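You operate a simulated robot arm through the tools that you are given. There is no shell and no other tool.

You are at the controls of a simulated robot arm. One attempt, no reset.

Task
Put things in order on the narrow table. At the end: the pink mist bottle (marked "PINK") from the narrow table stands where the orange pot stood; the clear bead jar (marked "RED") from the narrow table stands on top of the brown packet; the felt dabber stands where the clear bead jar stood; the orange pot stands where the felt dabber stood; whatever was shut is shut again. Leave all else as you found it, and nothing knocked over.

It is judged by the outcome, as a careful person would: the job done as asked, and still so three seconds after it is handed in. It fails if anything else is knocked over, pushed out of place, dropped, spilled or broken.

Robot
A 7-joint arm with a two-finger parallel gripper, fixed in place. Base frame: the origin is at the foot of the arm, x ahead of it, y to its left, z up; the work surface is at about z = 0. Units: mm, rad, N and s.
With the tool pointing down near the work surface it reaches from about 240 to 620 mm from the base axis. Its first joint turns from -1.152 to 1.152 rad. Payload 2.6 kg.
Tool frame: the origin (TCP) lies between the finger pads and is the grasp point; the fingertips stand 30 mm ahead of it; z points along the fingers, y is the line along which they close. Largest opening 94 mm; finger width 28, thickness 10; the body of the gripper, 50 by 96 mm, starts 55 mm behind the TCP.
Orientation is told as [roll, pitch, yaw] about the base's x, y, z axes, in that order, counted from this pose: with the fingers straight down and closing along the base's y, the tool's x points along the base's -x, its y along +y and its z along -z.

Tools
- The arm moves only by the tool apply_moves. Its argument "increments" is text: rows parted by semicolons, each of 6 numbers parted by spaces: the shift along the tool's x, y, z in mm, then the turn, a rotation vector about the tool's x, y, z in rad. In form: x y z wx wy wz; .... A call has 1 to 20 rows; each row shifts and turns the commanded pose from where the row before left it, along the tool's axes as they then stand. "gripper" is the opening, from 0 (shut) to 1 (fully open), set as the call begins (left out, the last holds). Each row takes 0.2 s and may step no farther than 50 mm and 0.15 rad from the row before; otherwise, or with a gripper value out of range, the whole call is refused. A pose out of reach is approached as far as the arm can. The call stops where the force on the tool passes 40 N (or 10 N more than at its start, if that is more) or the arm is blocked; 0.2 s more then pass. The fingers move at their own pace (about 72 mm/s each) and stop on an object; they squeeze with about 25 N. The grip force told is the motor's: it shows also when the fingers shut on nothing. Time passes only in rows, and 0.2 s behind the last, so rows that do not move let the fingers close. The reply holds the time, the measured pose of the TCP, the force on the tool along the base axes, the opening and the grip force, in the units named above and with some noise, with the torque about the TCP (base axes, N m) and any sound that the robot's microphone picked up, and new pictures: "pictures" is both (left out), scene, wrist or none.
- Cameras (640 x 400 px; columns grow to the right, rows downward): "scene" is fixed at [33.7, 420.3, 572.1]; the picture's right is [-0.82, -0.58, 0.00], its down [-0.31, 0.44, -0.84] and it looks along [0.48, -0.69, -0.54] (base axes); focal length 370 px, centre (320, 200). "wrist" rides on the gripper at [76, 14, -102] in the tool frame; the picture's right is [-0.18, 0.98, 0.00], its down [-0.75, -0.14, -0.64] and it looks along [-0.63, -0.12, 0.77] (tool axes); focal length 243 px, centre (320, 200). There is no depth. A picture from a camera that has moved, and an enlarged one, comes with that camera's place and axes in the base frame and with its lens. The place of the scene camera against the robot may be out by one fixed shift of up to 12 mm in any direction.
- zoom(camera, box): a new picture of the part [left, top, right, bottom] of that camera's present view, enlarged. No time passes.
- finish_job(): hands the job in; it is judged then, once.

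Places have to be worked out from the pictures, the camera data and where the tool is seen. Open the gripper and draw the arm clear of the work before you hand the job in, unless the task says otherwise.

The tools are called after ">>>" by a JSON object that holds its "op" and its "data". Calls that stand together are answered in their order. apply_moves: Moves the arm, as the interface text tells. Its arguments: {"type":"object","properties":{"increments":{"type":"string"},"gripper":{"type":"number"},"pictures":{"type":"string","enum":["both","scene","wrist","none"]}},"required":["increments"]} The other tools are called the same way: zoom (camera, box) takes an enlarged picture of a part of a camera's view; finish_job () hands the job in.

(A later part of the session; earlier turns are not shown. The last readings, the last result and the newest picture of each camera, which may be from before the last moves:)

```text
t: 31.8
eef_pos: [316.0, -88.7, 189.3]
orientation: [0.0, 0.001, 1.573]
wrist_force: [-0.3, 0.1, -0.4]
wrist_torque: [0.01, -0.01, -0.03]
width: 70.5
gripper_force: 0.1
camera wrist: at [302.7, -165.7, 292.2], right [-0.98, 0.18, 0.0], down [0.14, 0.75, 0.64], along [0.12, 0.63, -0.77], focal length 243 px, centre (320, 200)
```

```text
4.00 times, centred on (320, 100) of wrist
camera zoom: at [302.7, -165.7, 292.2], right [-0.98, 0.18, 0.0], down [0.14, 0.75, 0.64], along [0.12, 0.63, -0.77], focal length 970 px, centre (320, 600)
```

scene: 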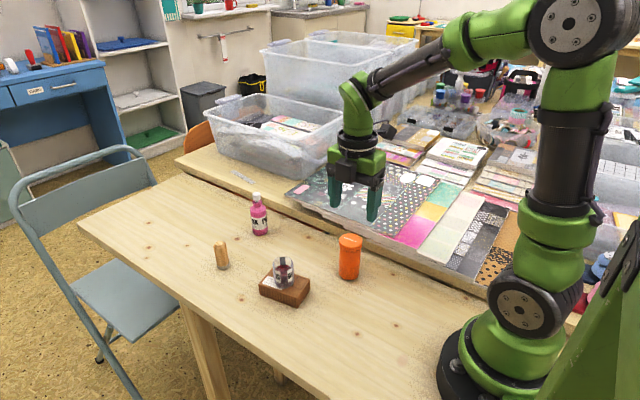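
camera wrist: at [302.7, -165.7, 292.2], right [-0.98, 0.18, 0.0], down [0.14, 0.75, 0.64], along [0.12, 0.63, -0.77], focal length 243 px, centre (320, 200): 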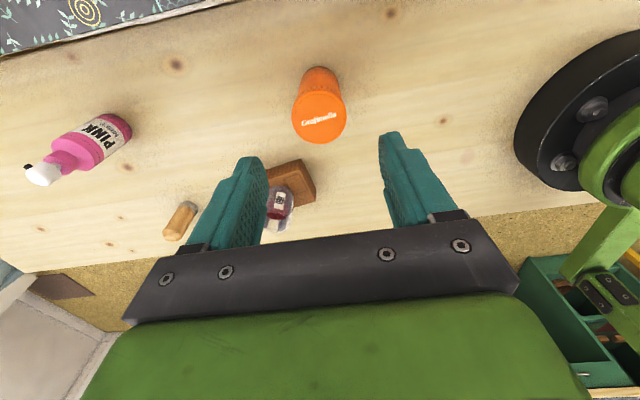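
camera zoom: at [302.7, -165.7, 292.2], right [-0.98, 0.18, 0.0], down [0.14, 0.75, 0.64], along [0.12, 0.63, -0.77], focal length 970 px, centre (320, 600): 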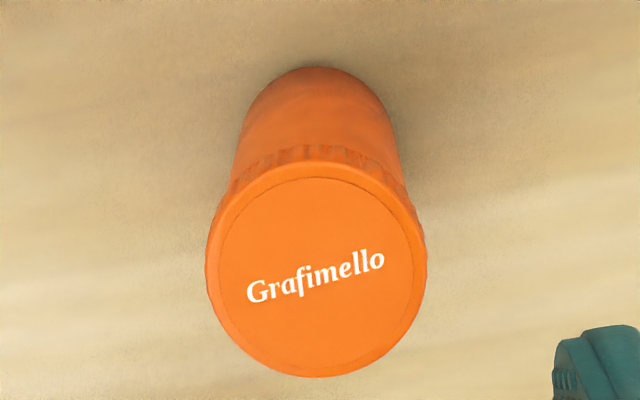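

The views agree on the pot axis at about (317, -88). I'll shift toward +y and tilt the tool by 0.6 rad, so it points down and toward -y.

>>> {"op": "apply_moves", "data": {"increments": "-33.2 -0.1 0 0 0 0; -33.2 -0.1 0 0 0 0; -33.1 -0.1 0 0 0 0; 0 0 0 0 0.15 0; 0 0 0 0 0.15 0; 0 0 0 0 0.15 0; 0 0 0 0 0.15 0; 0 0 0 0 0 0", "pictures": "both"}}

```text
t: 33.6
eef_pos: [316.7, 8.7, 187.2]
orientation: [0.001, 0.603, 1.571]
wrist_force: [0.3, -0.4, -0.2]
wrist_torque: [-0.02, 0.01, -0.02]
width: 70.5
gripper_force: 0.0
camera wrist: at [302.3, 5.0, 316.6], right [-0.98, 0.15, -0.1], down [0.14, 0.98, 0.1], along [0.12, 0.09, -0.99], focal length 243 px, centre (320, 200)
```

scene: 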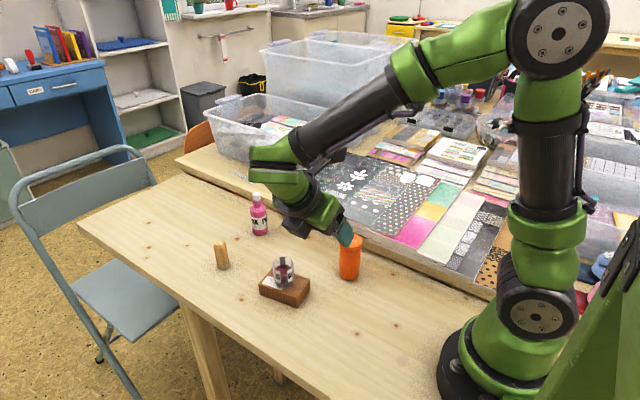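
wrist: 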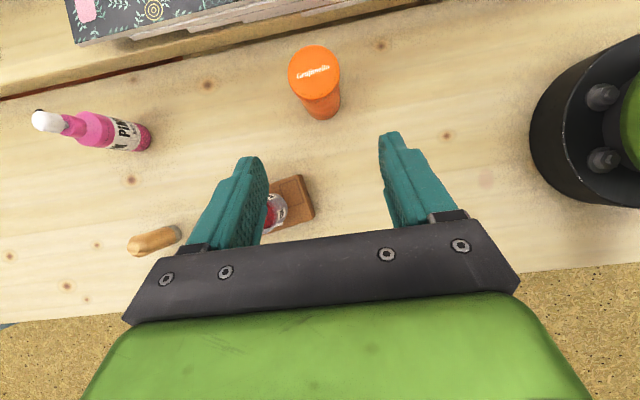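

The tilt is reached exactly. I'll move to the approach line and then in along the tool axis, stopping about 40 mm short to check alignment.

>>> {"op": "apply_moves", "data": {"increments": "-5 0 33.5 0 0 0; -5 0 33.4 0 0 0; 0 0 20 0 0 0; 0 0 20 0 0 0; 0 0 20 0 0 0; 0 0 0 0 0 0", "pictures": "both"}}

>>> {"op": "zoom", "data": {"camera": "wrist", "box": [200, 40, 440, 240]}}

>>> {"op": "zoom", "data": {"camera": "scene", "box": [250, 180, 390, 320]}}

```text
t: 35.0
eef_pos: [318.2, -55.6, 77.2]
orientation: [0.001, 0.6, 1.571]
wrist_force: [0.4, -1.0, -0.7]
wrist_torque: [0.01, 0.0, 0.03]
width: 70.6
gripper_force: 0.0
camera wrist: at [302.2, -59.1, 206.0], right [-0.98, 0.15, -0.1], down [0.14, 0.98, 0.1], along [0.12, 0.09, -0.99], focal length 243 px, centre (320, 200)
```

scene: 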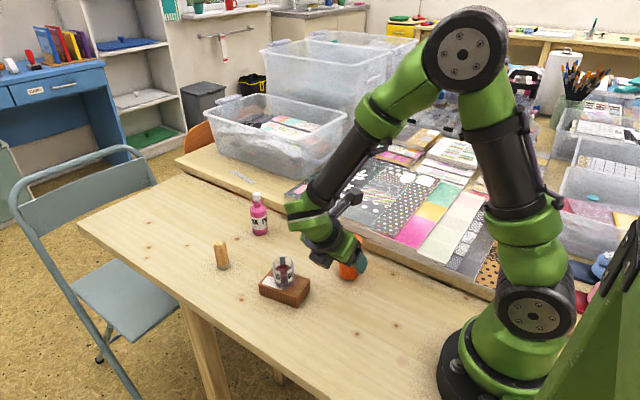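
wrist: 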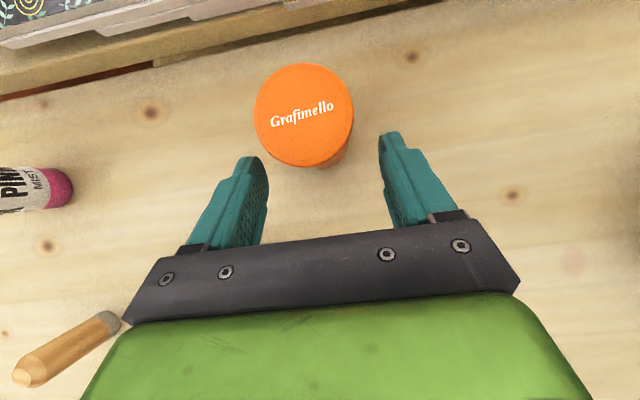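

```text
2.00 times, centred on (320, 140) of wrist
camera zoom: at [302.2, -59.1, 206.0], right [-0.98, 0.15, -0.1], down [0.14, 0.98, 0.1], along [0.12, 0.09, -0.99], focal length 485 px, centre (320, 320)
```

zoom: 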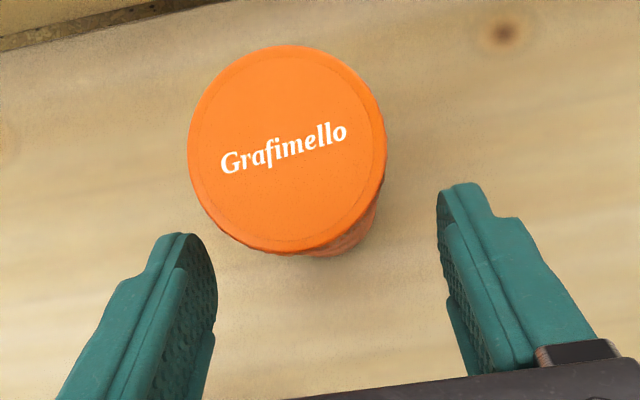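

```text
2.86 times, centred on (320, 250) of scene
camera zoom: at [33.7, 420.3, 572.1], right [-0.82, -0.58, 0.0], down [-0.31, 0.44, -0.84], along [0.48, -0.69, -0.54], focal length 1056 px, centre (320, 57)
```

zoom: 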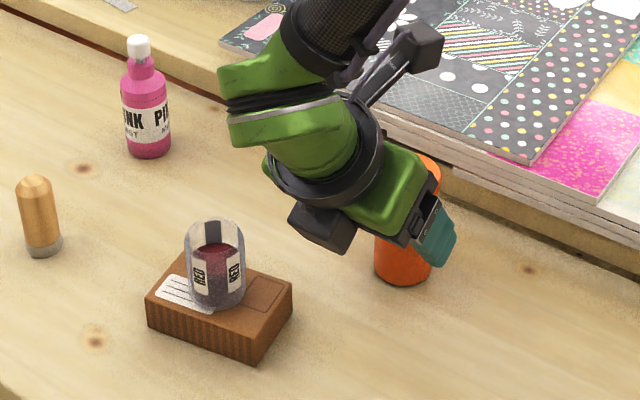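

The pot is in line ahead of the open fingers. I notice a dark box on the wrist's underside, so I'll enlarge it to confirm it clears the packet and jar.

>>> {"op": "zoom", "data": {"camera": "scene", "box": [280, 210, 380, 290]}}

```text
5.00 times, centred on (330, 250) of scene
camera zoom: at [33.7, 420.3, 572.1], right [-0.82, -0.58, 0.0], down [-0.31, 0.44, -0.84], along [0.48, -0.69, -0.54], focal length 1848 px, centre (270, -50)
```

zoom: 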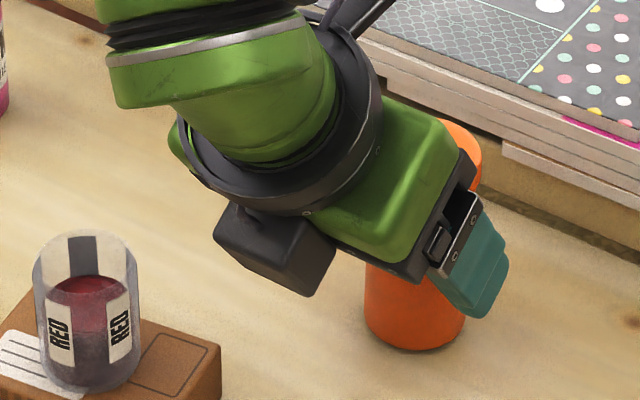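

The box clears both the packet and the jar. Pot and fingers line up to within about 1 mm, so I'll nudge +1 mm in x and advance the last 40 mm along the tool axis.

>>> {"op": "apply_moves", "data": {"increments": "0 -1 12 0 0 0; 0 0 12 0 0 0; 0 0 10 0 0 0; 0 0 6 0 0 0; 0 0 0 0 0 0", "pictures": "both"}}

>>> {"op": "zoom", "data": {"camera": "scene", "box": [300, 210, 400, 300]}}

>>> {"op": "zoom", "data": {"camera": "wrist", "box": [200, 80, 440, 260]}}

```text
t: 36.2
eef_pos: [318.4, -77.2, 44.7]
orientation: [0.001, 0.6, 1.569]
wrist_force: [-0.3, -0.9, 0.9]
wrist_torque: [0.0, -0.04, 0.0]
width: 70.6
gripper_force: 0.1
camera wrist: at [303.8, -81.4, 173.0], right [-0.98, 0.15, -0.1], down [0.14, 0.98, 0.1], along [0.12, 0.09, -0.99], focal length 243 px, centre (320, 200)
```

scene: 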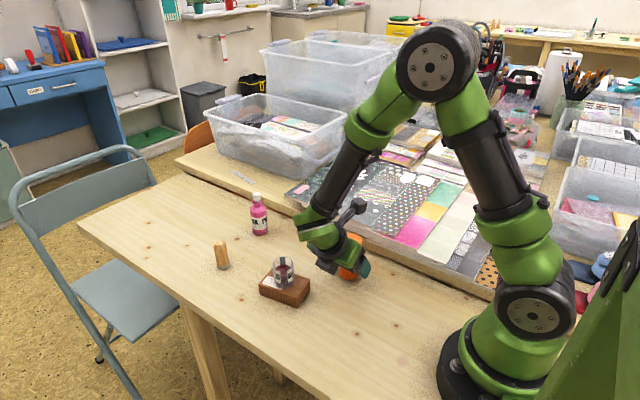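
wrist: 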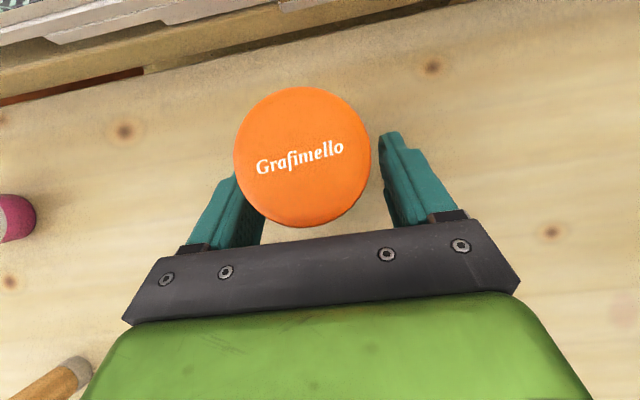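

```text
4.44 times, centred on (350, 255) of scene
camera zoom: at [33.7, 420.3, 572.1], right [-0.82, -0.58, 0.0], down [-0.31, 0.44, -0.84], along [0.48, -0.69, -0.54], focal length 1643 px, centre (187, -44)
```

zoom: 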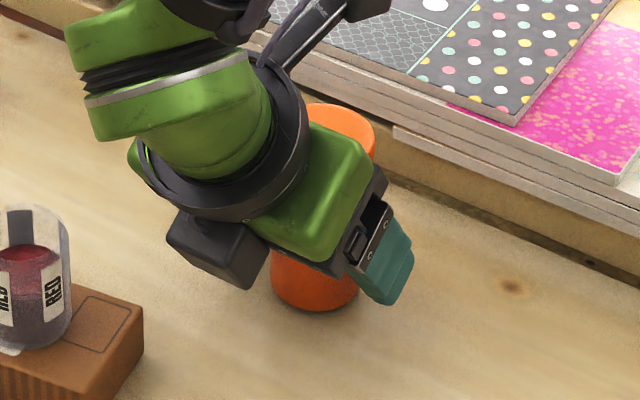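

```text
2.22 times, centred on (320, 170) of wrist
camera zoom: at [303.8, -81.4, 173.0], right [-0.98, 0.15, -0.1], down [0.14, 0.98, 0.1], along [0.12, 0.09, -0.99], focal length 539 px, centre (320, 267)
```

zoom: 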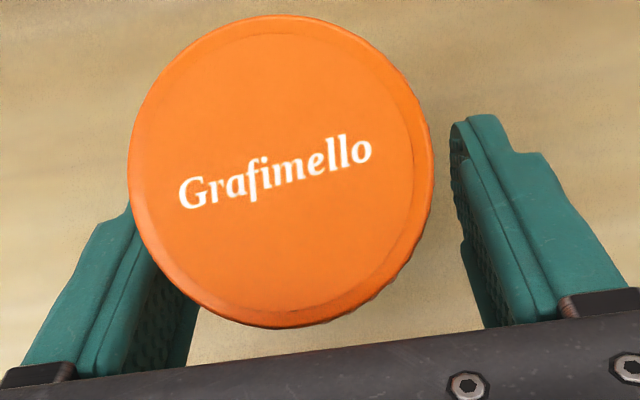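

The pot is centred between the fingers in x, with the TCP about 12 mm to the +y side of its axis as planned. I'll close on the body.

>>> {"op": "apply_moves", "data": {"increments": "0 0 0 0 0 0; 0 0 0 0 0 0; 0 0 0 0 0 0; 0 0 0 0 0 0; 0 0 0 0 0 0", "gripper": 0, "pictures": "both"}}

>>> {"op": "zoom", "data": {"camera": "wrist", "box": [200, 80, 440, 260]}}

>>> {"op": "zoom", "data": {"camera": "scene", "box": [300, 210, 400, 300]}}

```text
t: 37.4
eef_pos: [318.1, -76.1, 45.4]
orientation: [0.001, 0.6, 1.571]
wrist_force: [-0.3, 0.5, 0.0]
wrist_torque: [-0.01, -0.02, 0.0]
width: 47.1
gripper_force: 25.2
camera wrist: at [303.9, -81.3, 173.2], right [-0.98, 0.15, -0.1], down [0.14, 0.98, 0.1], along [0.12, 0.09, -0.99], focal length 243 px, centre (320, 200)
```

scene: 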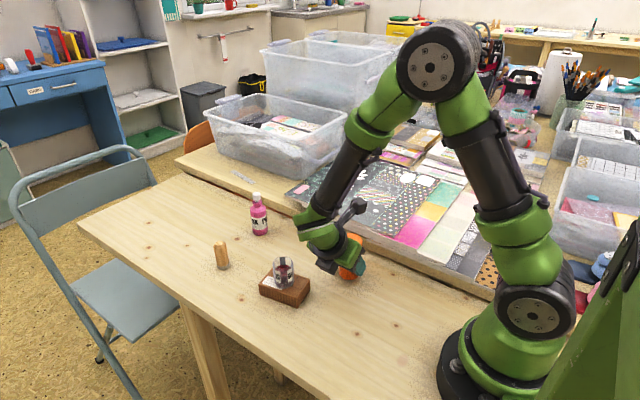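
wrist: 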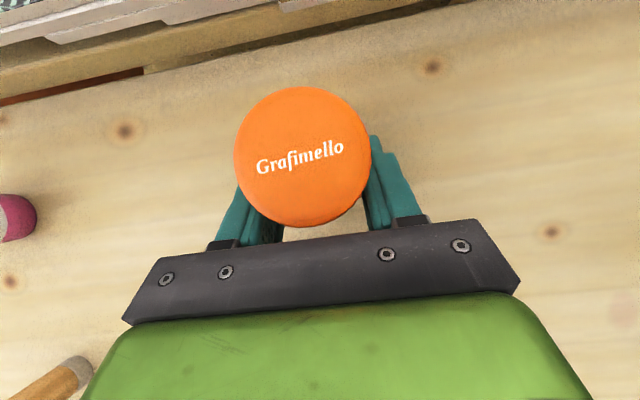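

```text
2.22 times, centred on (320, 170) of wrist
camera zoom: at [303.9, -81.3, 173.2], right [-0.98, 0.15, -0.1], down [0.14, 0.98, 0.1], along [0.12, 0.09, -0.99], focal length 539 px, centre (320, 267)
```

zoom: 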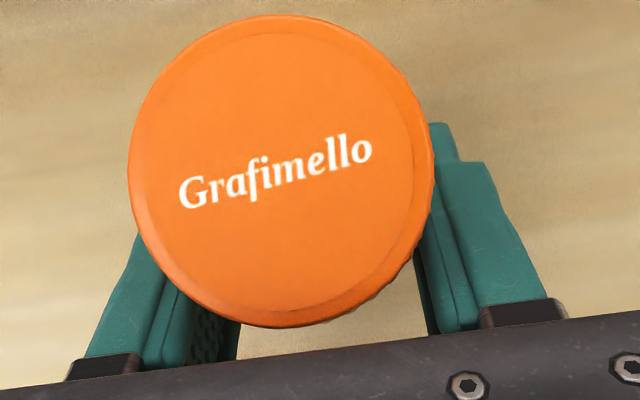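

```text
4.44 times, centred on (350, 255) of scene
camera zoom: at [33.7, 420.3, 572.1], right [-0.82, -0.58, 0.0], down [-0.31, 0.44, -0.84], along [0.48, -0.69, -0.54], focal length 1643 px, centre (187, -44)
```

zoom: 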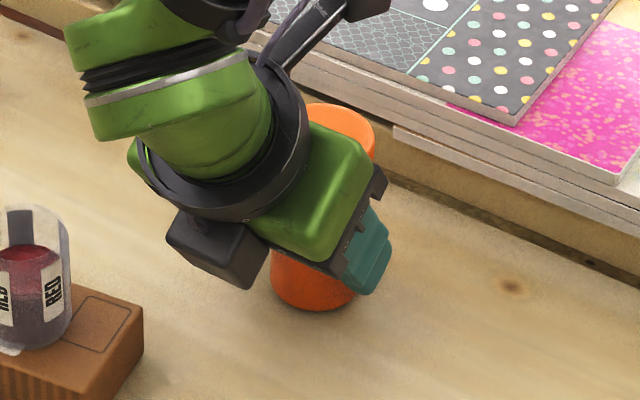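

Gripped at 47 mm with a 25 N squeeze. I'll lift only a few millimetres straight up and check that lid and body rise together.

>>> {"op": "apply_moves", "data": {"increments": "1.13 0 -1.65 0 0 0; 1.13 0 -1.65 0 0 0; 1.69 0 -2.48 0 0 0; 1.69 0 -2.48 0 0 0; 0 0 0 0 0 0", "pictures": "both"}}

>>> {"op": "zoom", "data": {"camera": "scene", "box": [310, 210, 400, 290]}}

>>> {"op": "zoom", "data": {"camera": "wrist", "box": [200, 80, 440, 260]}}

```text
t: 38.6
eef_pos: [319.0, -75.8, 55.0]
orientation: [0.0, 0.6, 1.57]
wrist_force: [0.1, -1.1, -0.9]
wrist_torque: [0.03, 0.01, -0.02]
width: 47.1
gripper_force: 25.3
camera wrist: at [303.2, -80.5, 183.5], right [-0.98, 0.15, -0.1], down [0.14, 0.98, 0.1], along [0.12, 0.09, -0.99], focal length 243 px, centre (320, 200)
```

scene: 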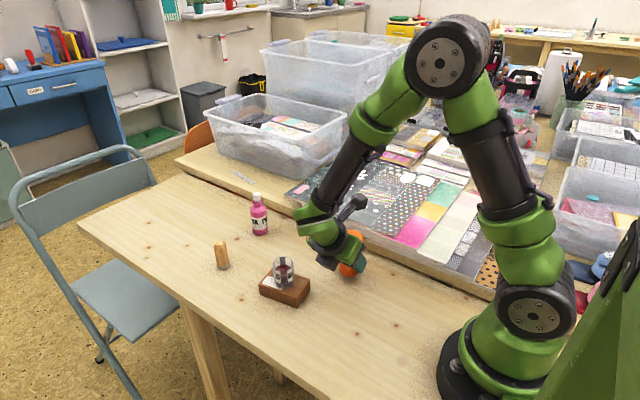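
wrist: 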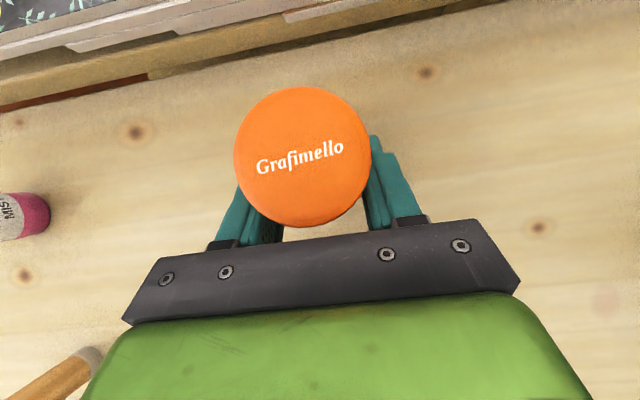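

```text
5.00 times, centred on (355, 250) of scene
camera zoom: at [33.7, 420.3, 572.1], right [-0.82, -0.58, 0.0], down [-0.31, 0.44, -0.84], along [0.48, -0.69, -0.54], focal length 1848 px, centre (145, -50)
```

zoom: 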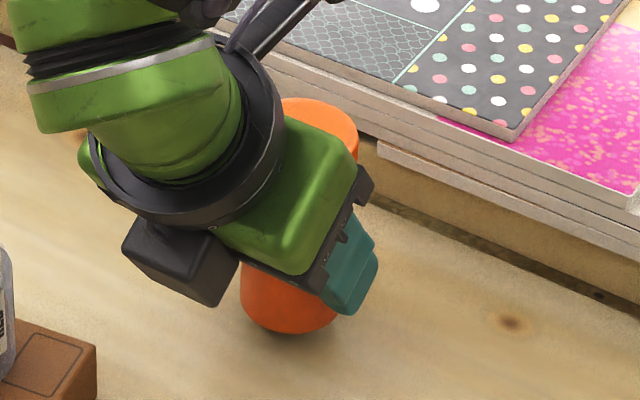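

```text
2.22 times, centred on (320, 170) of wrist
camera zoom: at [303.2, -80.5, 183.5], right [-0.98, 0.15, -0.1], down [0.14, 0.98, 0.1], along [0.12, 0.09, -0.99], focal length 539 px, centre (320, 267)
```

zoom: 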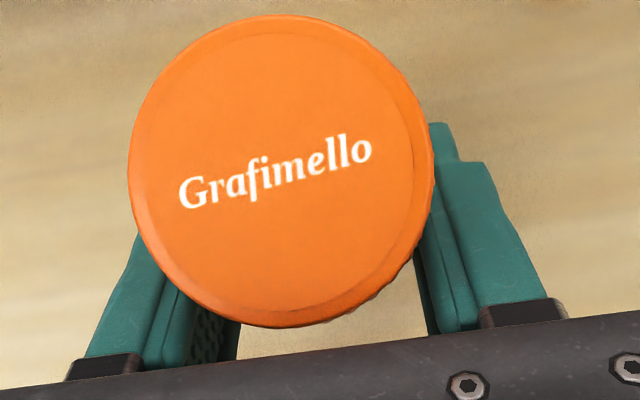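

The pot rose as one piece with the lid still seated. I'll lift another 60 mm and carry it along x to above the dabber's former spot.

>>> {"op": "apply_moves", "data": {"increments": "5.65 0 -8.25 0 0 0; 8.47 0 -12.38 0 0 0; 8.47 0 -12.38 0 0 0; 8.47 0 -12.38 0 0 0; 2.82 0 -4.13 0 0 0; 0 -8 0 0 0 0; 0 -14 0 0 0 0; 0 -18 0 0 0 0; 0 -20 0 0 0 0; 0 -20 0 0 0 0; 0 -20 0 0 0 0; 0 -20 0 0 0 0; 0 -18 0 0 0 0; 0 -13 0 0 0 0; 0 -9 0 0 0 0; 0 0 0 0 0 0", "pictures": "both"}}

>>> {"op": "zoom", "data": {"camera": "scene", "box": [190, 150, 370, 310]}}

```text
t: 42.0
eef_pos: [478.0, -76.7, 115.0]
orientation: [0.0, 0.601, 1.573]
wrist_force: [-0.2, -0.2, -1.3]
wrist_torque: [0.0, 0.0, -0.03]
width: 46.7
gripper_force: 24.9
camera wrist: at [463.5, -81.2, 243.9], right [-0.98, 0.15, -0.1], down [0.14, 0.98, 0.1], along [0.12, 0.09, -0.99], focal length 243 px, centre (320, 200)
```

scene: 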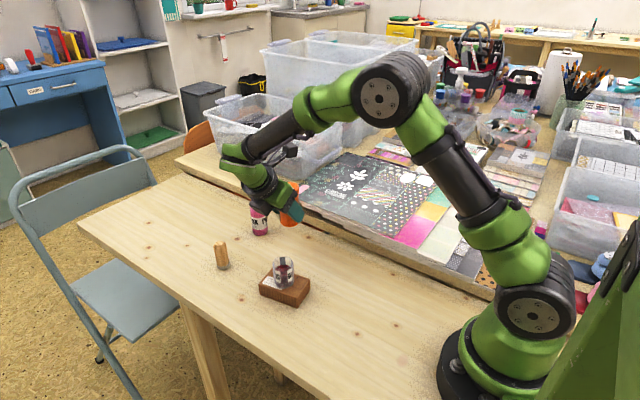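
wrist: 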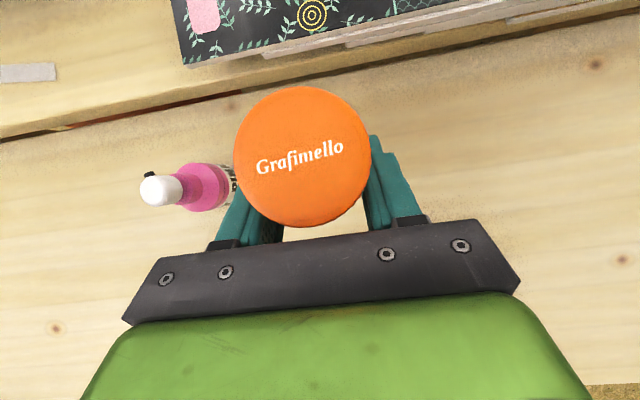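

```text
2.50 times, centred on (280, 230) of scene
camera zoom: at [33.8, 420.3, 572.1], right [-0.82, -0.58, 0.0], down [-0.31, 0.44, -0.84], along [0.48, -0.69, -0.54], focal length 924 px, centre (420, 125)
```

zoom: 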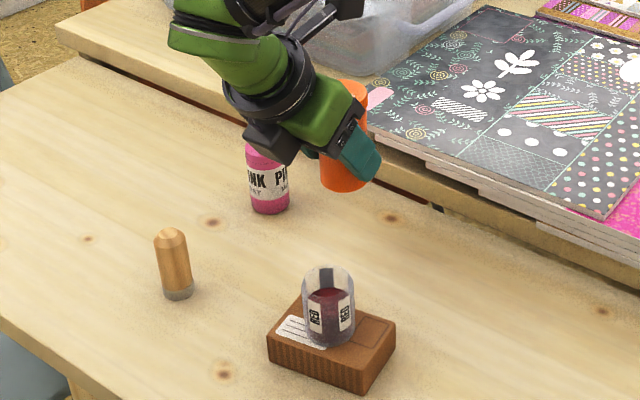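

The pot is steady above the target, and the bottle is clear of the fingers by about 30 mm. I'll lower it to about 3 mm above the table.

>>> {"op": "apply_moves", "data": {"increments": "-5.65 0 8.25 0 0 0; -8.47 0 12.38 0 0 0; -8.47 0 12.38 0 0 0; -6.78 0 9.9 0 0 0; -4.52 0 6.6 0 0 0; -2.82 0 4.13 0 0 0; -1.13 0 1.65 0 0 0; 0 0 0 0 0 0", "pictures": "both"}}

>>> {"op": "zoom", "data": {"camera": "scene", "box": [220, 170, 340, 280]}}

```text
t: 43.8
eef_pos: [477.0, -77.2, 47.8]
orientation: [0.001, 0.6, 1.571]
wrist_force: [0.3, 0.7, -1.6]
wrist_torque: [0.02, -0.04, 0.0]
width: 47.1
gripper_force: 25.0
camera wrist: at [462.9, -81.3, 176.9], right [-0.98, 0.15, -0.1], down [0.14, 0.98, 0.1], along [0.12, 0.09, -0.99], focal length 243 px, centre (320, 200)
```

scene: 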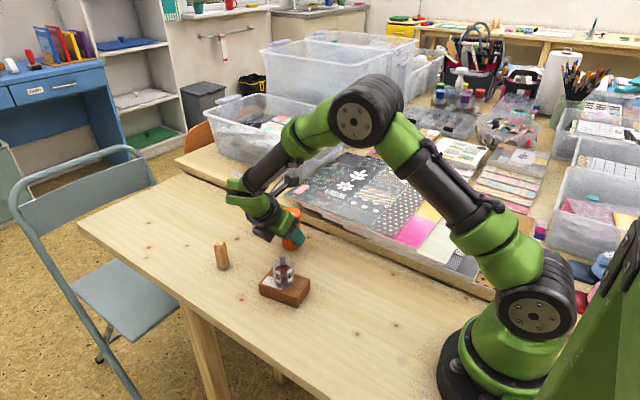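
wrist: 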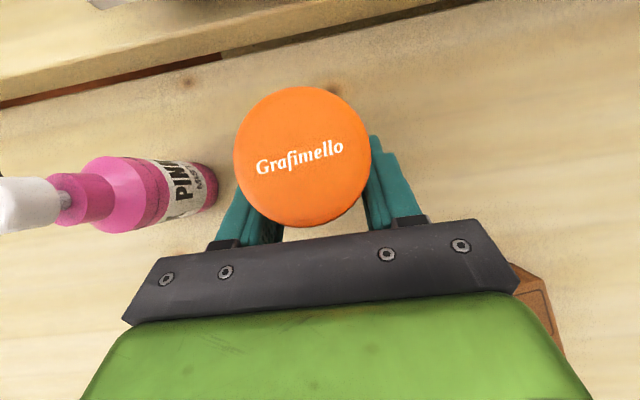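

```text
3.64 times, centred on (280, 225) of scene
camera zoom: at [33.8, 420.3, 572.1], right [-0.82, -0.58, 0.0], down [-0.31, 0.44, -0.84], along [0.48, -0.69, -0.54], focal length 1344 px, centre (466, 109)
```

zoom: 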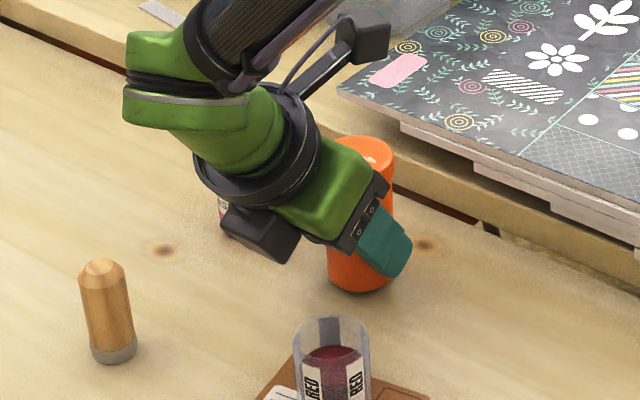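

It's hovering about 3 mm up with no contact. I'll creep down.

>>> {"op": "apply_moves", "data": {"increments": "-0.56 0 0.83 0 0 0; -0.56 0 0.83 0 0 0; 0 0 0 0 0 0", "pictures": "none"}}

>>> {"op": "apply_moves", "data": {"increments": "-0.34 0 0.5 0 0 0; 0 0 0 0 0 0", "pictures": "none"}}

>>> {"op": "apply_moves", "data": {"increments": "-0.28 0 0.41 0 0 0; 0 0 0 0 0 0", "pictures": "none"}}

```text
t: 44.6
eef_pos: [477.2, -76.6, 47.0]
orientation: [0.0, 0.601, 1.572]
wrist_force: [-0.1, 0.1, -1.8]
wrist_torque: [0.05, -0.02, 0.0]
width: 46.8
gripper_force: 25.1
```

```text
t: 45.2
eef_pos: [477.7, -76.6, 45.8]
orientation: [0.001, 0.6, 1.571]
wrist_force: [0.0, -0.1, -1.9]
wrist_torque: [0.02, 0.02, 0.01]
width: 47.2
gripper_force: 24.7
```

```text
t: 45.8
eef_pos: [477.7, -76.6, 44.9]
orientation: [0.0, 0.6, 1.572]
wrist_force: [-0.2, 0.1, -1.8]
wrist_torque: [0.04, 0.0, 0.05]
width: 46.9
gripper_force: 24.7
```

Still bearing the pot's weight, so no contact yet. I'll continue in half-millimetre steps.

>>> {"op": "apply_moves", "data": {"increments": "-0.28 0 0.41 0 0 0; 0 0 0 0 0 0", "pictures": "none"}}

>>> {"op": "apply_moves", "data": {"increments": "-0.28 0 0.41 0 0 0; 0 0 0 0 0 0", "pictures": "none"}}

```text
t: 46.4
eef_pos: [477.7, -75.7, 45.4]
orientation: [0.001, 0.601, 1.57]
wrist_force: [-1.0, -0.2, 1.2]
wrist_torque: [0.02, 0.0, -0.01]
width: 47.0
gripper_force: 25.4
```

```text
t: 47.0
eef_pos: [477.3, -75.6, 45.7]
orientation: [0.0, 0.601, 1.57]
wrist_force: [-1.0, -0.8, 3.1]
wrist_torque: [-0.05, 0.02, -0.04]
width: 46.9
gripper_force: 25.0
```

The pot is now bearing on the table at about 3–5 N. I'll release it.

>>> {"op": "apply_moves", "data": {"increments": "0 0 0 0 0 0; 0 0 0 0 0 0; 0 0 0 0 0 0", "gripper": 0.8, "pictures": "both"}}

>>> {"op": "zoom", "data": {"camera": "wrist", "box": [200, 80, 440, 260]}}

```text
t: 47.8
eef_pos: [477.5, -76.8, 45.2]
orientation: [0.0, 0.6, 1.571]
wrist_force: [-0.2, 0.1, 0.0]
wrist_torque: [0.02, 0.0, -0.02]
width: 75.3
gripper_force: 0.2
camera wrist: at [463.5, -81.0, 172.9], right [-0.98, 0.15, -0.1], down [0.14, 0.98, 0.1], along [0.12, 0.09, -0.99], focal length 243 px, centre (320, 200)
```

scene: 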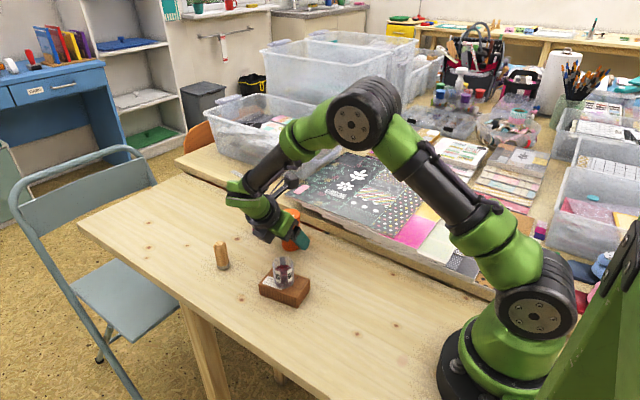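
wrist: 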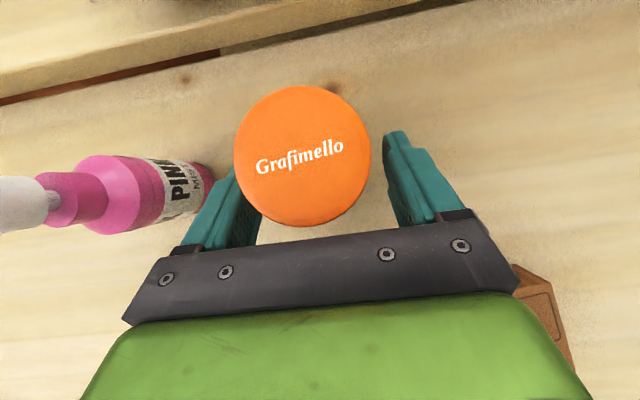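

```text
2.22 times, centred on (320, 170) of wrist
camera zoom: at [463.5, -81.0, 172.9], right [-0.98, 0.15, -0.1], down [0.14, 0.98, 0.1], along [0.12, 0.09, -0.99], focal length 539 px, centre (320, 267)
```

zoom: 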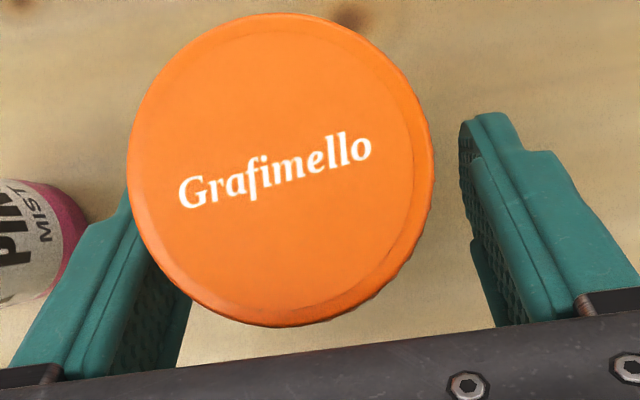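

The pot stands upright and free. I'll retreat along the tool axis and then bring the tool back to vertical.

>>> {"op": "apply_moves", "data": {"increments": "0 0 -8 0 0 0; 0 0 -16 0 0 0; 0 0 -25 0 0 0; 0 0 -33 0 0 0; 0 0 -33 0 0 0; 0 0 0 0 -0.15 0; 0 0 0 0 -0.15 0; 0 0 0 0 -0.15 0; 0 0 0 0 -0.15 0; 0 0 -30 0 0 0; 0 0 -30 0 0 0; 0 0 0 0 0 0", "pictures": "both"}}

>>> {"op": "zoom", "data": {"camera": "scene", "box": [200, 170, 380, 320]}}

```text
t: 50.4
eef_pos: [475.7, -9.9, 201.4]
orientation: [0.0, -0.001, 1.571]
wrist_force: [-0.5, -1.0, -0.8]
wrist_torque: [-0.01, -0.01, 0.01]
width: 75.1
gripper_force: 0.0
camera wrist: at [463.1, -85.9, 304.7], right [-0.98, 0.18, 0.0], down [0.14, 0.75, 0.64], along [0.12, 0.63, -0.77], focal length 243 px, centre (320, 200)
```

scene: 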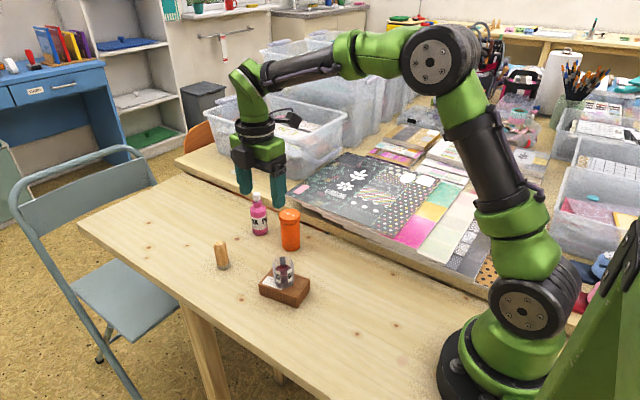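
wrist: 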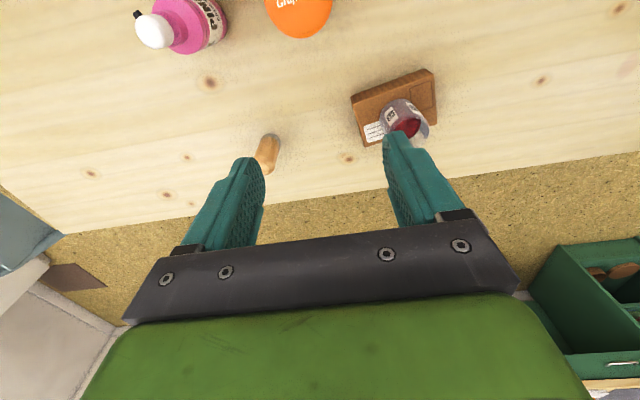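

```text
2.67 times, centred on (290, 245) of scene
camera zoom: at [33.7, 420.3, 572.1], right [-0.82, -0.58, 0.0], down [-0.31, 0.44, -0.84], along [0.48, -0.69, -0.54], focal length 986 px, centre (400, 80)
```

zoom: 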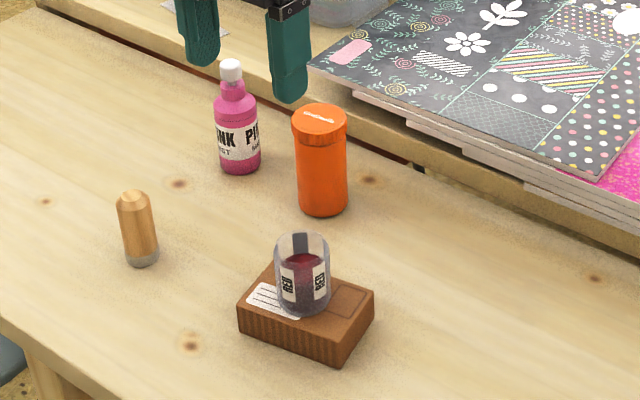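

Compared with the first picture, the pot base and the dabber base sit where the dabber and jar were, and the packet is unmoved. I'll now move high over the bottle at (577, -88) and measure it.

>>> {"op": "apply_moves", "data": {"increments": "25.6 -32.9 0 0 0 0; 25.6 -32.9 0 0 0 0; 25.7 -32.9 0 0 0 0; 0 0 0 0 0 0", "pictures": "both"}}

>>> {"op": "zoom", "data": {"camera": "wrist", "box": [260, 40, 380, 160]}}

```text
t: 51.4
eef_pos: [577.3, -89.3, 199.6]
orientation: [0.001, -0.001, 1.571]
wrist_force: [-0.6, 0.2, -0.4]
wrist_torque: [0.01, 0.02, 0.0]
width: 75.2
gripper_force: 0.0
camera wrist: at [562.8, -164.8, 302.4], right [-0.98, 0.18, 0.0], down [0.14, 0.75, 0.64], along [0.12, 0.63, -0.77], focal length 243 px, centre (320, 200)
```

scene: 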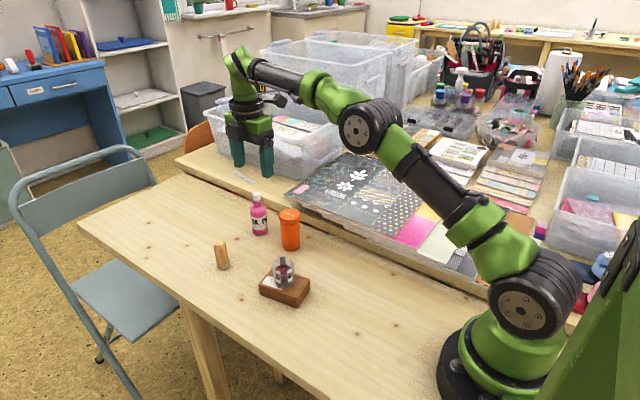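
wrist: 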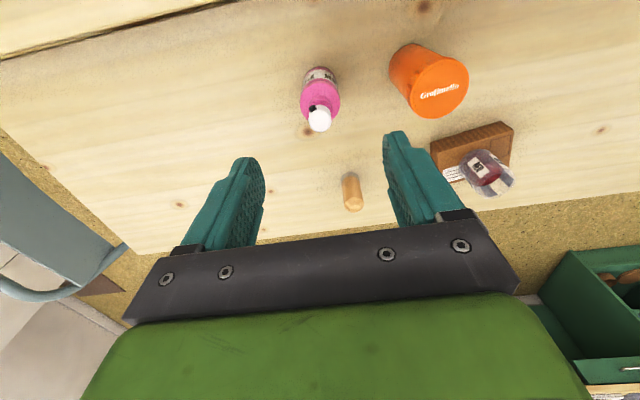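

```text
3.33 times, centred on (320, 100) of wrist
camera zoom: at [562.8, -164.8, 302.4], right [-0.98, 0.18, 0.0], down [0.14, 0.75, 0.64], along [0.12, 0.63, -0.77], focal length 809 px, centre (320, 533)
```

zoom: 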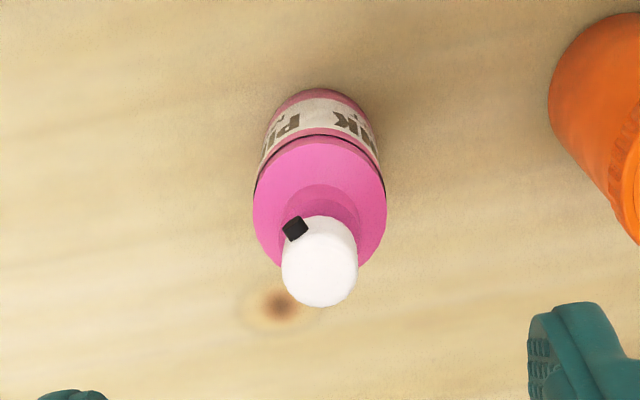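

The bottle axis is at about (576.5, -88.5), right under the TCP, with its cap top at z≈108–110. I'll descend to z=62, so the palm stays above the cap and the fingers straddle the body.

>>> {"op": "apply_moves", "data": {"increments": "0 0.4 30 0 0 0; 0 0 30 0 0 0; 0 0 30 0 0 0; 0 0 25 0 0 0; 0 0 15 0 0 0; 0 0 6.8 0 0 0; 0 0 0 0 0 0", "pictures": "both"}}

>>> {"op": "zoom", "data": {"camera": "scene", "box": [190, 140, 330, 280]}}

```text
t: 53.0
eef_pos: [576.3, -87.9, 62.4]
orientation: [-0.001, 0.001, 1.571]
wrist_force: [-0.3, 0.5, 0.2]
wrist_torque: [-0.01, 0.0, -0.02]
width: 75.3
gripper_force: 0.1
camera wrist: at [561.8, -163.4, 166.0], right [-0.98, 0.18, 0.0], down [0.14, 0.75, 0.64], along [0.12, 0.63, -0.77], focal length 243 px, centre (320, 200)
```

scene: 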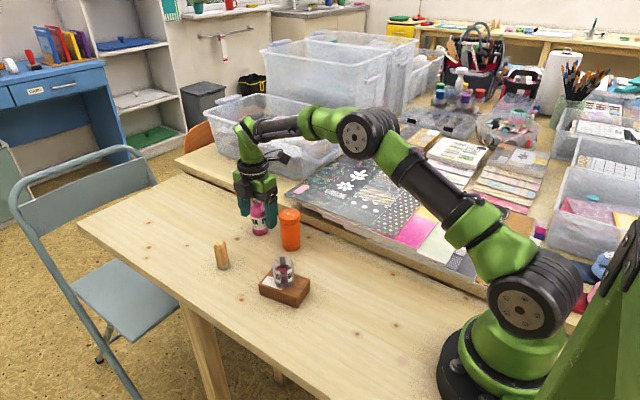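
wrist: 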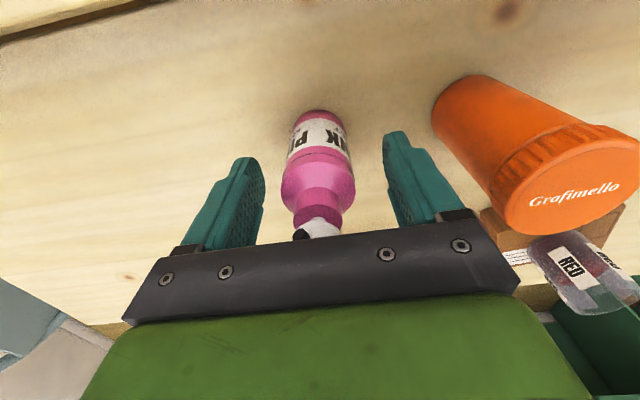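

```text
2.86 times, centred on (260, 210) of scene
camera zoom: at [33.7, 420.3, 572.1], right [-0.82, -0.58, 0.0], down [-0.31, 0.44, -0.84], along [0.48, -0.69, -0.54], focal length 1056 px, centre (491, 171)
```

zoom: 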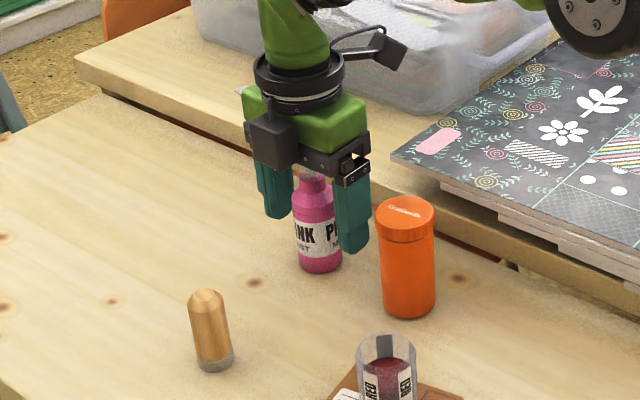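

The fingers straddle the bottle body, with no contact and the pot clear. I'll close on it.

>>> {"op": "apply_moves", "data": {"increments": "0 0 0 0 0 0; 0 0 0 0 0 0; 0 0 0 0 0 0; 0 0 0 0 0 0; 0 0 0 0 0 0", "gripper": 0, "pictures": "wrist"}}

>>> {"op": "apply_moves", "data": {"increments": "0 0 -4 0 0 0; 0 0 -8 0 0 0; 0 0 -12 0 0 0; 0 0 0 0 0 0", "pictures": "both"}}

>>> {"op": "zoom", "data": {"camera": "scene", "box": [210, 150, 330, 270]}}

```text
t: 54.2
eef_pos: [575.4, -88.0, 62.4]
orientation: [0.0, 0.001, 1.571]
wrist_force: [0.8, -0.4, 0.5]
wrist_torque: [-0.01, -0.01, 0.0]
width: 36.9
gripper_force: 25.2
camera wrist: at [561.8, -163.4, 166.2], right [-0.98, 0.18, 0.0], down [0.14, 0.75, 0.64], along [0.12, 0.63, -0.77], focal length 243 px, centre (320, 200)
```

wrist: 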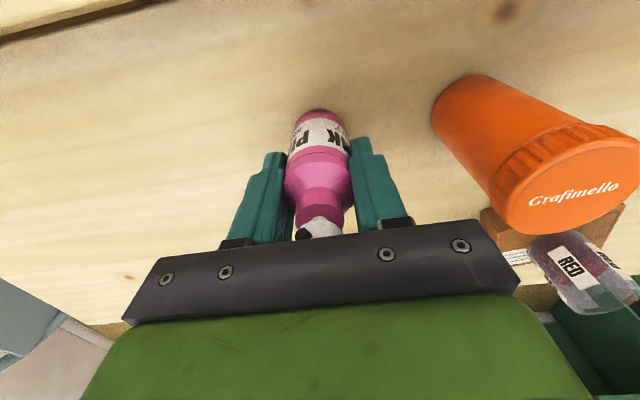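

```text
t: 55.2
eef_pos: [576.5, -86.6, 87.2]
orientation: [0.001, 0.0, 1.571]
wrist_force: [0.1, 0.0, -0.6]
wrist_torque: [0.01, 0.01, 0.01]
width: 37.0
gripper_force: 25.2
camera wrist: at [561.8, -163.3, 191.0], right [-0.98, 0.18, 0.0], down [0.14, 0.75, 0.64], along [0.12, 0.63, -0.77], focal length 243 px, centre (320, 200)
```

scene: 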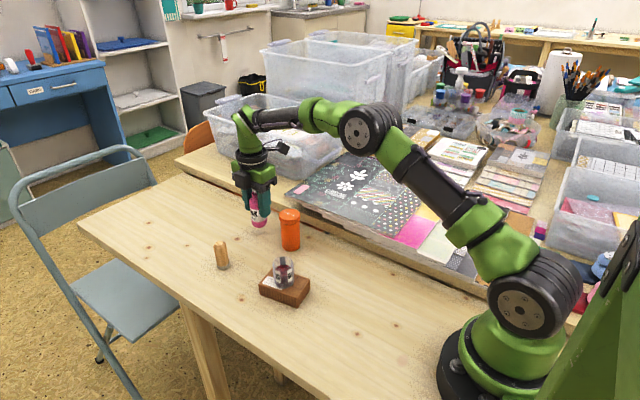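
wrist: 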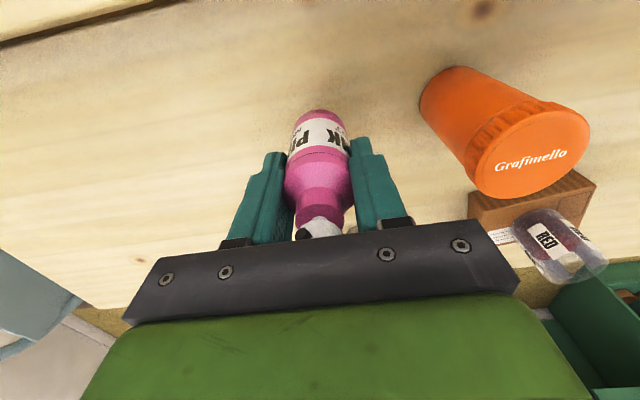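

```text
3.33 times, centred on (270, 210) of scene
camera zoom: at [33.7, 420.3, 572.1], right [-0.82, -0.58, 0.0], down [-0.31, 0.44, -0.84], along [0.48, -0.69, -0.54], focal length 1232 px, centre (487, 167)
```

zoom: 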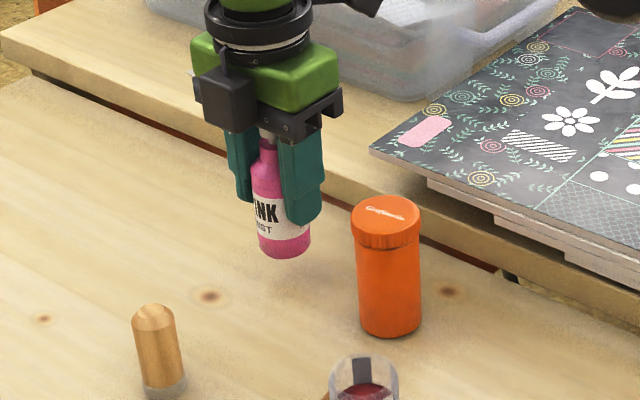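

The bottle is gripped and lifted. I'll enlarge both views to check that it hangs upright in the fingers.

>>> {"op": "zoom", "data": {"camera": "wrist", "box": [240, 80, 400, 250]}}

>>> {"op": "zoom", "data": {"camera": "scene", "box": [225, 170, 295, 240]}}

```text
2.35 times, centred on (320, 165) of wrist
camera zoom: at [561.8, -163.3, 191.0], right [-0.98, 0.18, 0.0], down [0.14, 0.75, 0.64], along [0.12, 0.63, -0.77], focal length 571 px, centre (320, 282)
```

zoom: 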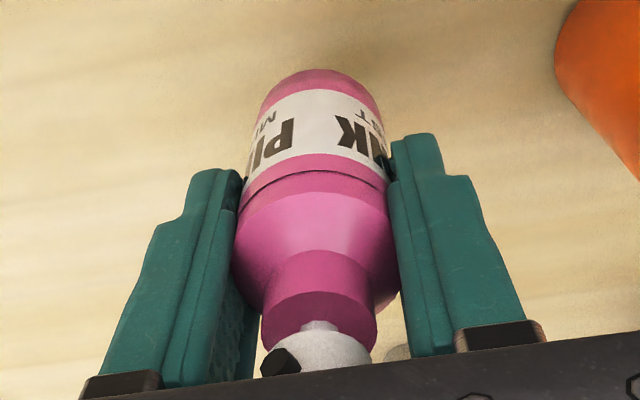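

```text
5.71 times, centred on (260, 205) of scene
camera zoom: at [33.7, 420.3, 572.1], right [-0.82, -0.58, 0.0], down [-0.31, 0.44, -0.84], along [0.48, -0.69, -0.54], focal length 2112 px, centre (663, 171)
```

zoom: 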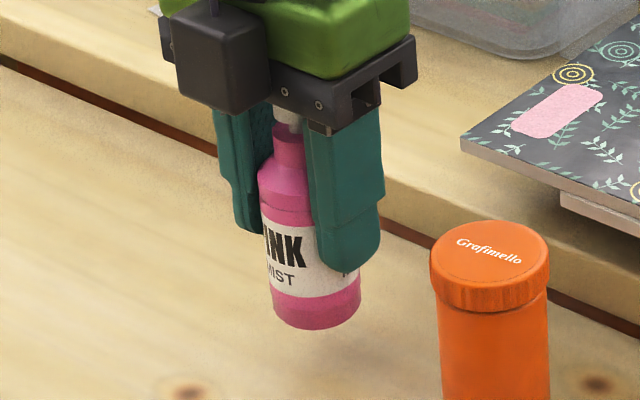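

The bottle hangs upright; its edges match the vertical perspective. I'll lift it well above the pot and carry it along x to above the pot's former spot at (318, -88).

>>> {"op": "apply_moves", "data": {"increments": "0 0 -10 0 0 0; 0 0 -20 0 0 0; 0 0 -25 0 0 0; 0 0 -25 0 0 0; 0 0 -20 0 0 0; 0 0 -14 0 0 0; 0 0 0 0 0 0", "pictures": "scene"}}

>>> {"op": "apply_moves", "data": {"increments": "0 10 0 0 0 0; 0 18 0 0 0 0; 0 25 0 0 0 0; 0 25 0 0 0 0; 0 25 0 0 0 0; 0 25 0 0 0 0; 0 25 0 0 0 0; 0 25 0 0 0 0; 0 25 0 0 0 0; 0 25 0 0 0 0; 0 18 0 0 0 0; 0 12.6 0 0 0 0; 0 0 0 0 0 0", "pictures": "both"}}

```text
t: 56.8
eef_pos: [576.8, -87.4, 201.1]
orientation: [0.0, 0.001, 1.571]
wrist_force: [-0.2, 0.2, -0.7]
wrist_torque: [0.01, 0.0, 0.0]
width: 37.4
gripper_force: 24.8
```

scene: 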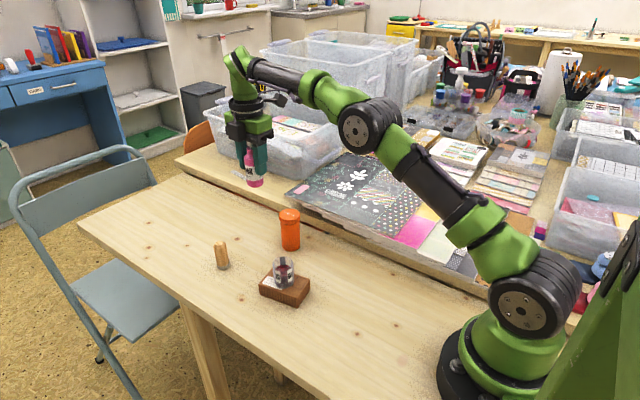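

```text
t: 59.6
eef_pos: [317.0, -87.3, 200.1]
orientation: [0.0, -0.001, 1.571]
wrist_force: [0.8, 0.8, -1.4]
wrist_torque: [0.04, 0.01, -0.03]
width: 37.2
gripper_force: 25.0
camera wrist: at [302.4, -163.5, 303.5], right [-0.98, 0.18, 0.0], down [0.14, 0.75, 0.64], along [0.12, 0.63, -0.77], focal length 243 px, centre (320, 200)
```

scene: 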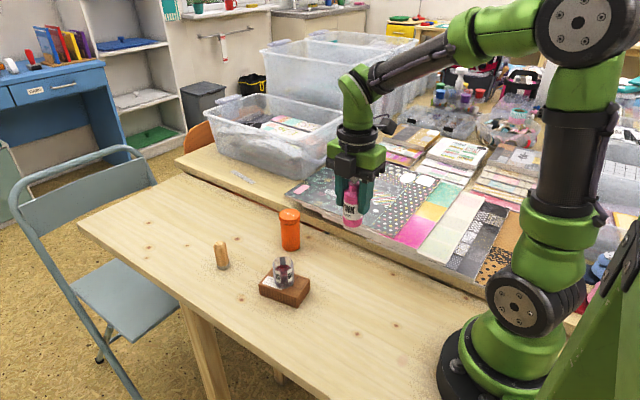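
wrist: 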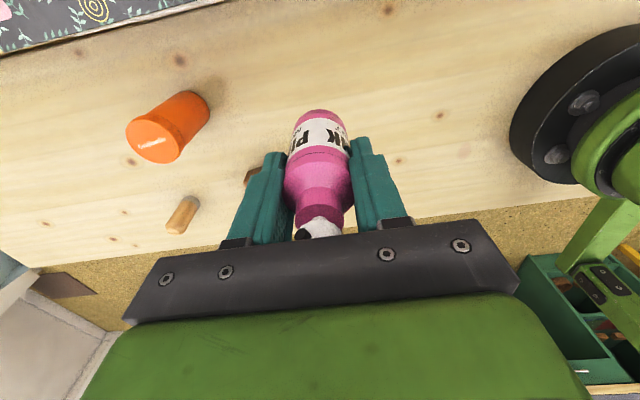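

The bottle is above the pot's former spot. I'll lower it to about 3 mm above the table.

>>> {"op": "apply_moves", "data": {"increments": "0 0 15 0 0 0; 0 0 25 0 0 0; 0 0 30 0 0 0; 0 0 28 0 0 0; 0 0 20 0 0 0; 0 0 11 0 0 0; 0 0 6 0 0 0; 0 0 0 0 0 0", "pictures": "both"}}

>>> {"op": "zoom", "data": {"camera": "scene", "box": [190, 170, 390, 320]}}

```text
t: 61.4
eef_pos: [319.5, -88.2, 64.2]
orientation: [0.0, -0.001, 1.572]
wrist_force: [-0.3, 0.1, -0.4]
wrist_torque: [0.01, -0.01, 0.03]
width: 37.0
gripper_force: 24.9
camera wrist: at [304.2, -164.3, 167.5], right [-0.98, 0.18, 0.0], down [0.14, 0.75, 0.64], along [0.12, 0.63, -0.77], focal length 243 px, centre (320, 200)
```

scene: 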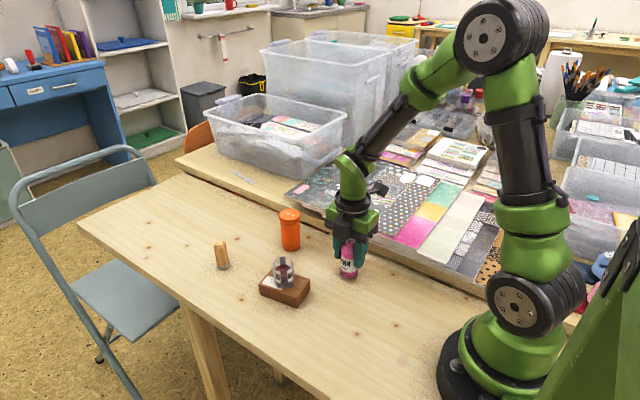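
wrist: 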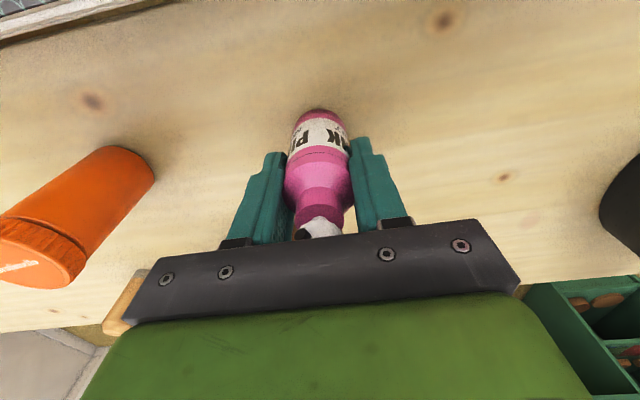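

```text
2.67 times, centred on (290, 245) of scene
camera zoom: at [33.7, 420.3, 572.1], right [-0.82, -0.58, 0.0], down [-0.31, 0.44, -0.84], along [0.48, -0.69, -0.54], focal length 986 px, centre (400, 80)
```

zoom: 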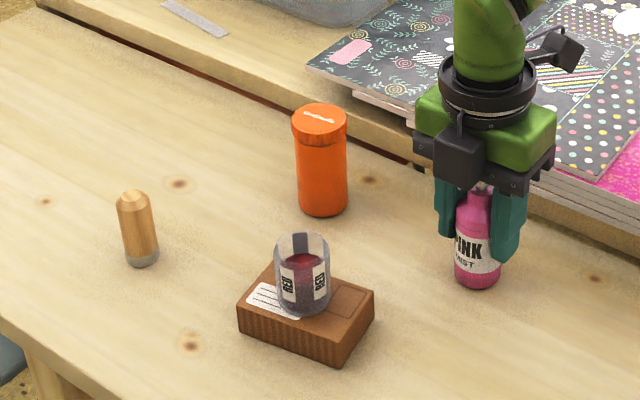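

Before touching down, I'll compare with the same enlarged crop as at the start to verify the bottle lands exactly where the pot's base was.

>>> {"op": "zoom", "data": {"camera": "scene", "box": [325, 220, 375, 290]}}

```text
5.71 times, centred on (350, 255) of scene
camera zoom: at [33.7, 420.3, 572.1], right [-0.82, -0.58, 0.0], down [-0.31, 0.44, -0.84], along [0.48, -0.69, -0.54], focal length 2112 px, centre (149, -114)
```

zoom: 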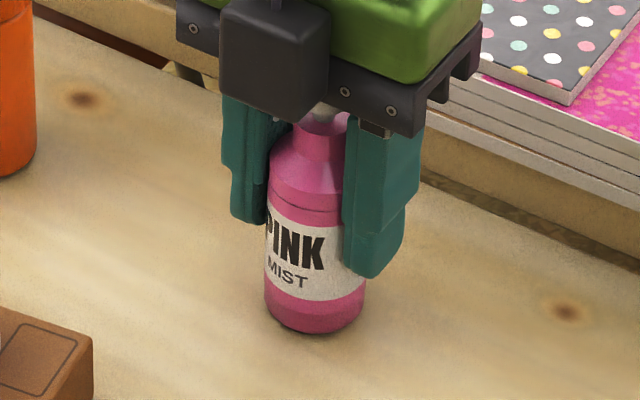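

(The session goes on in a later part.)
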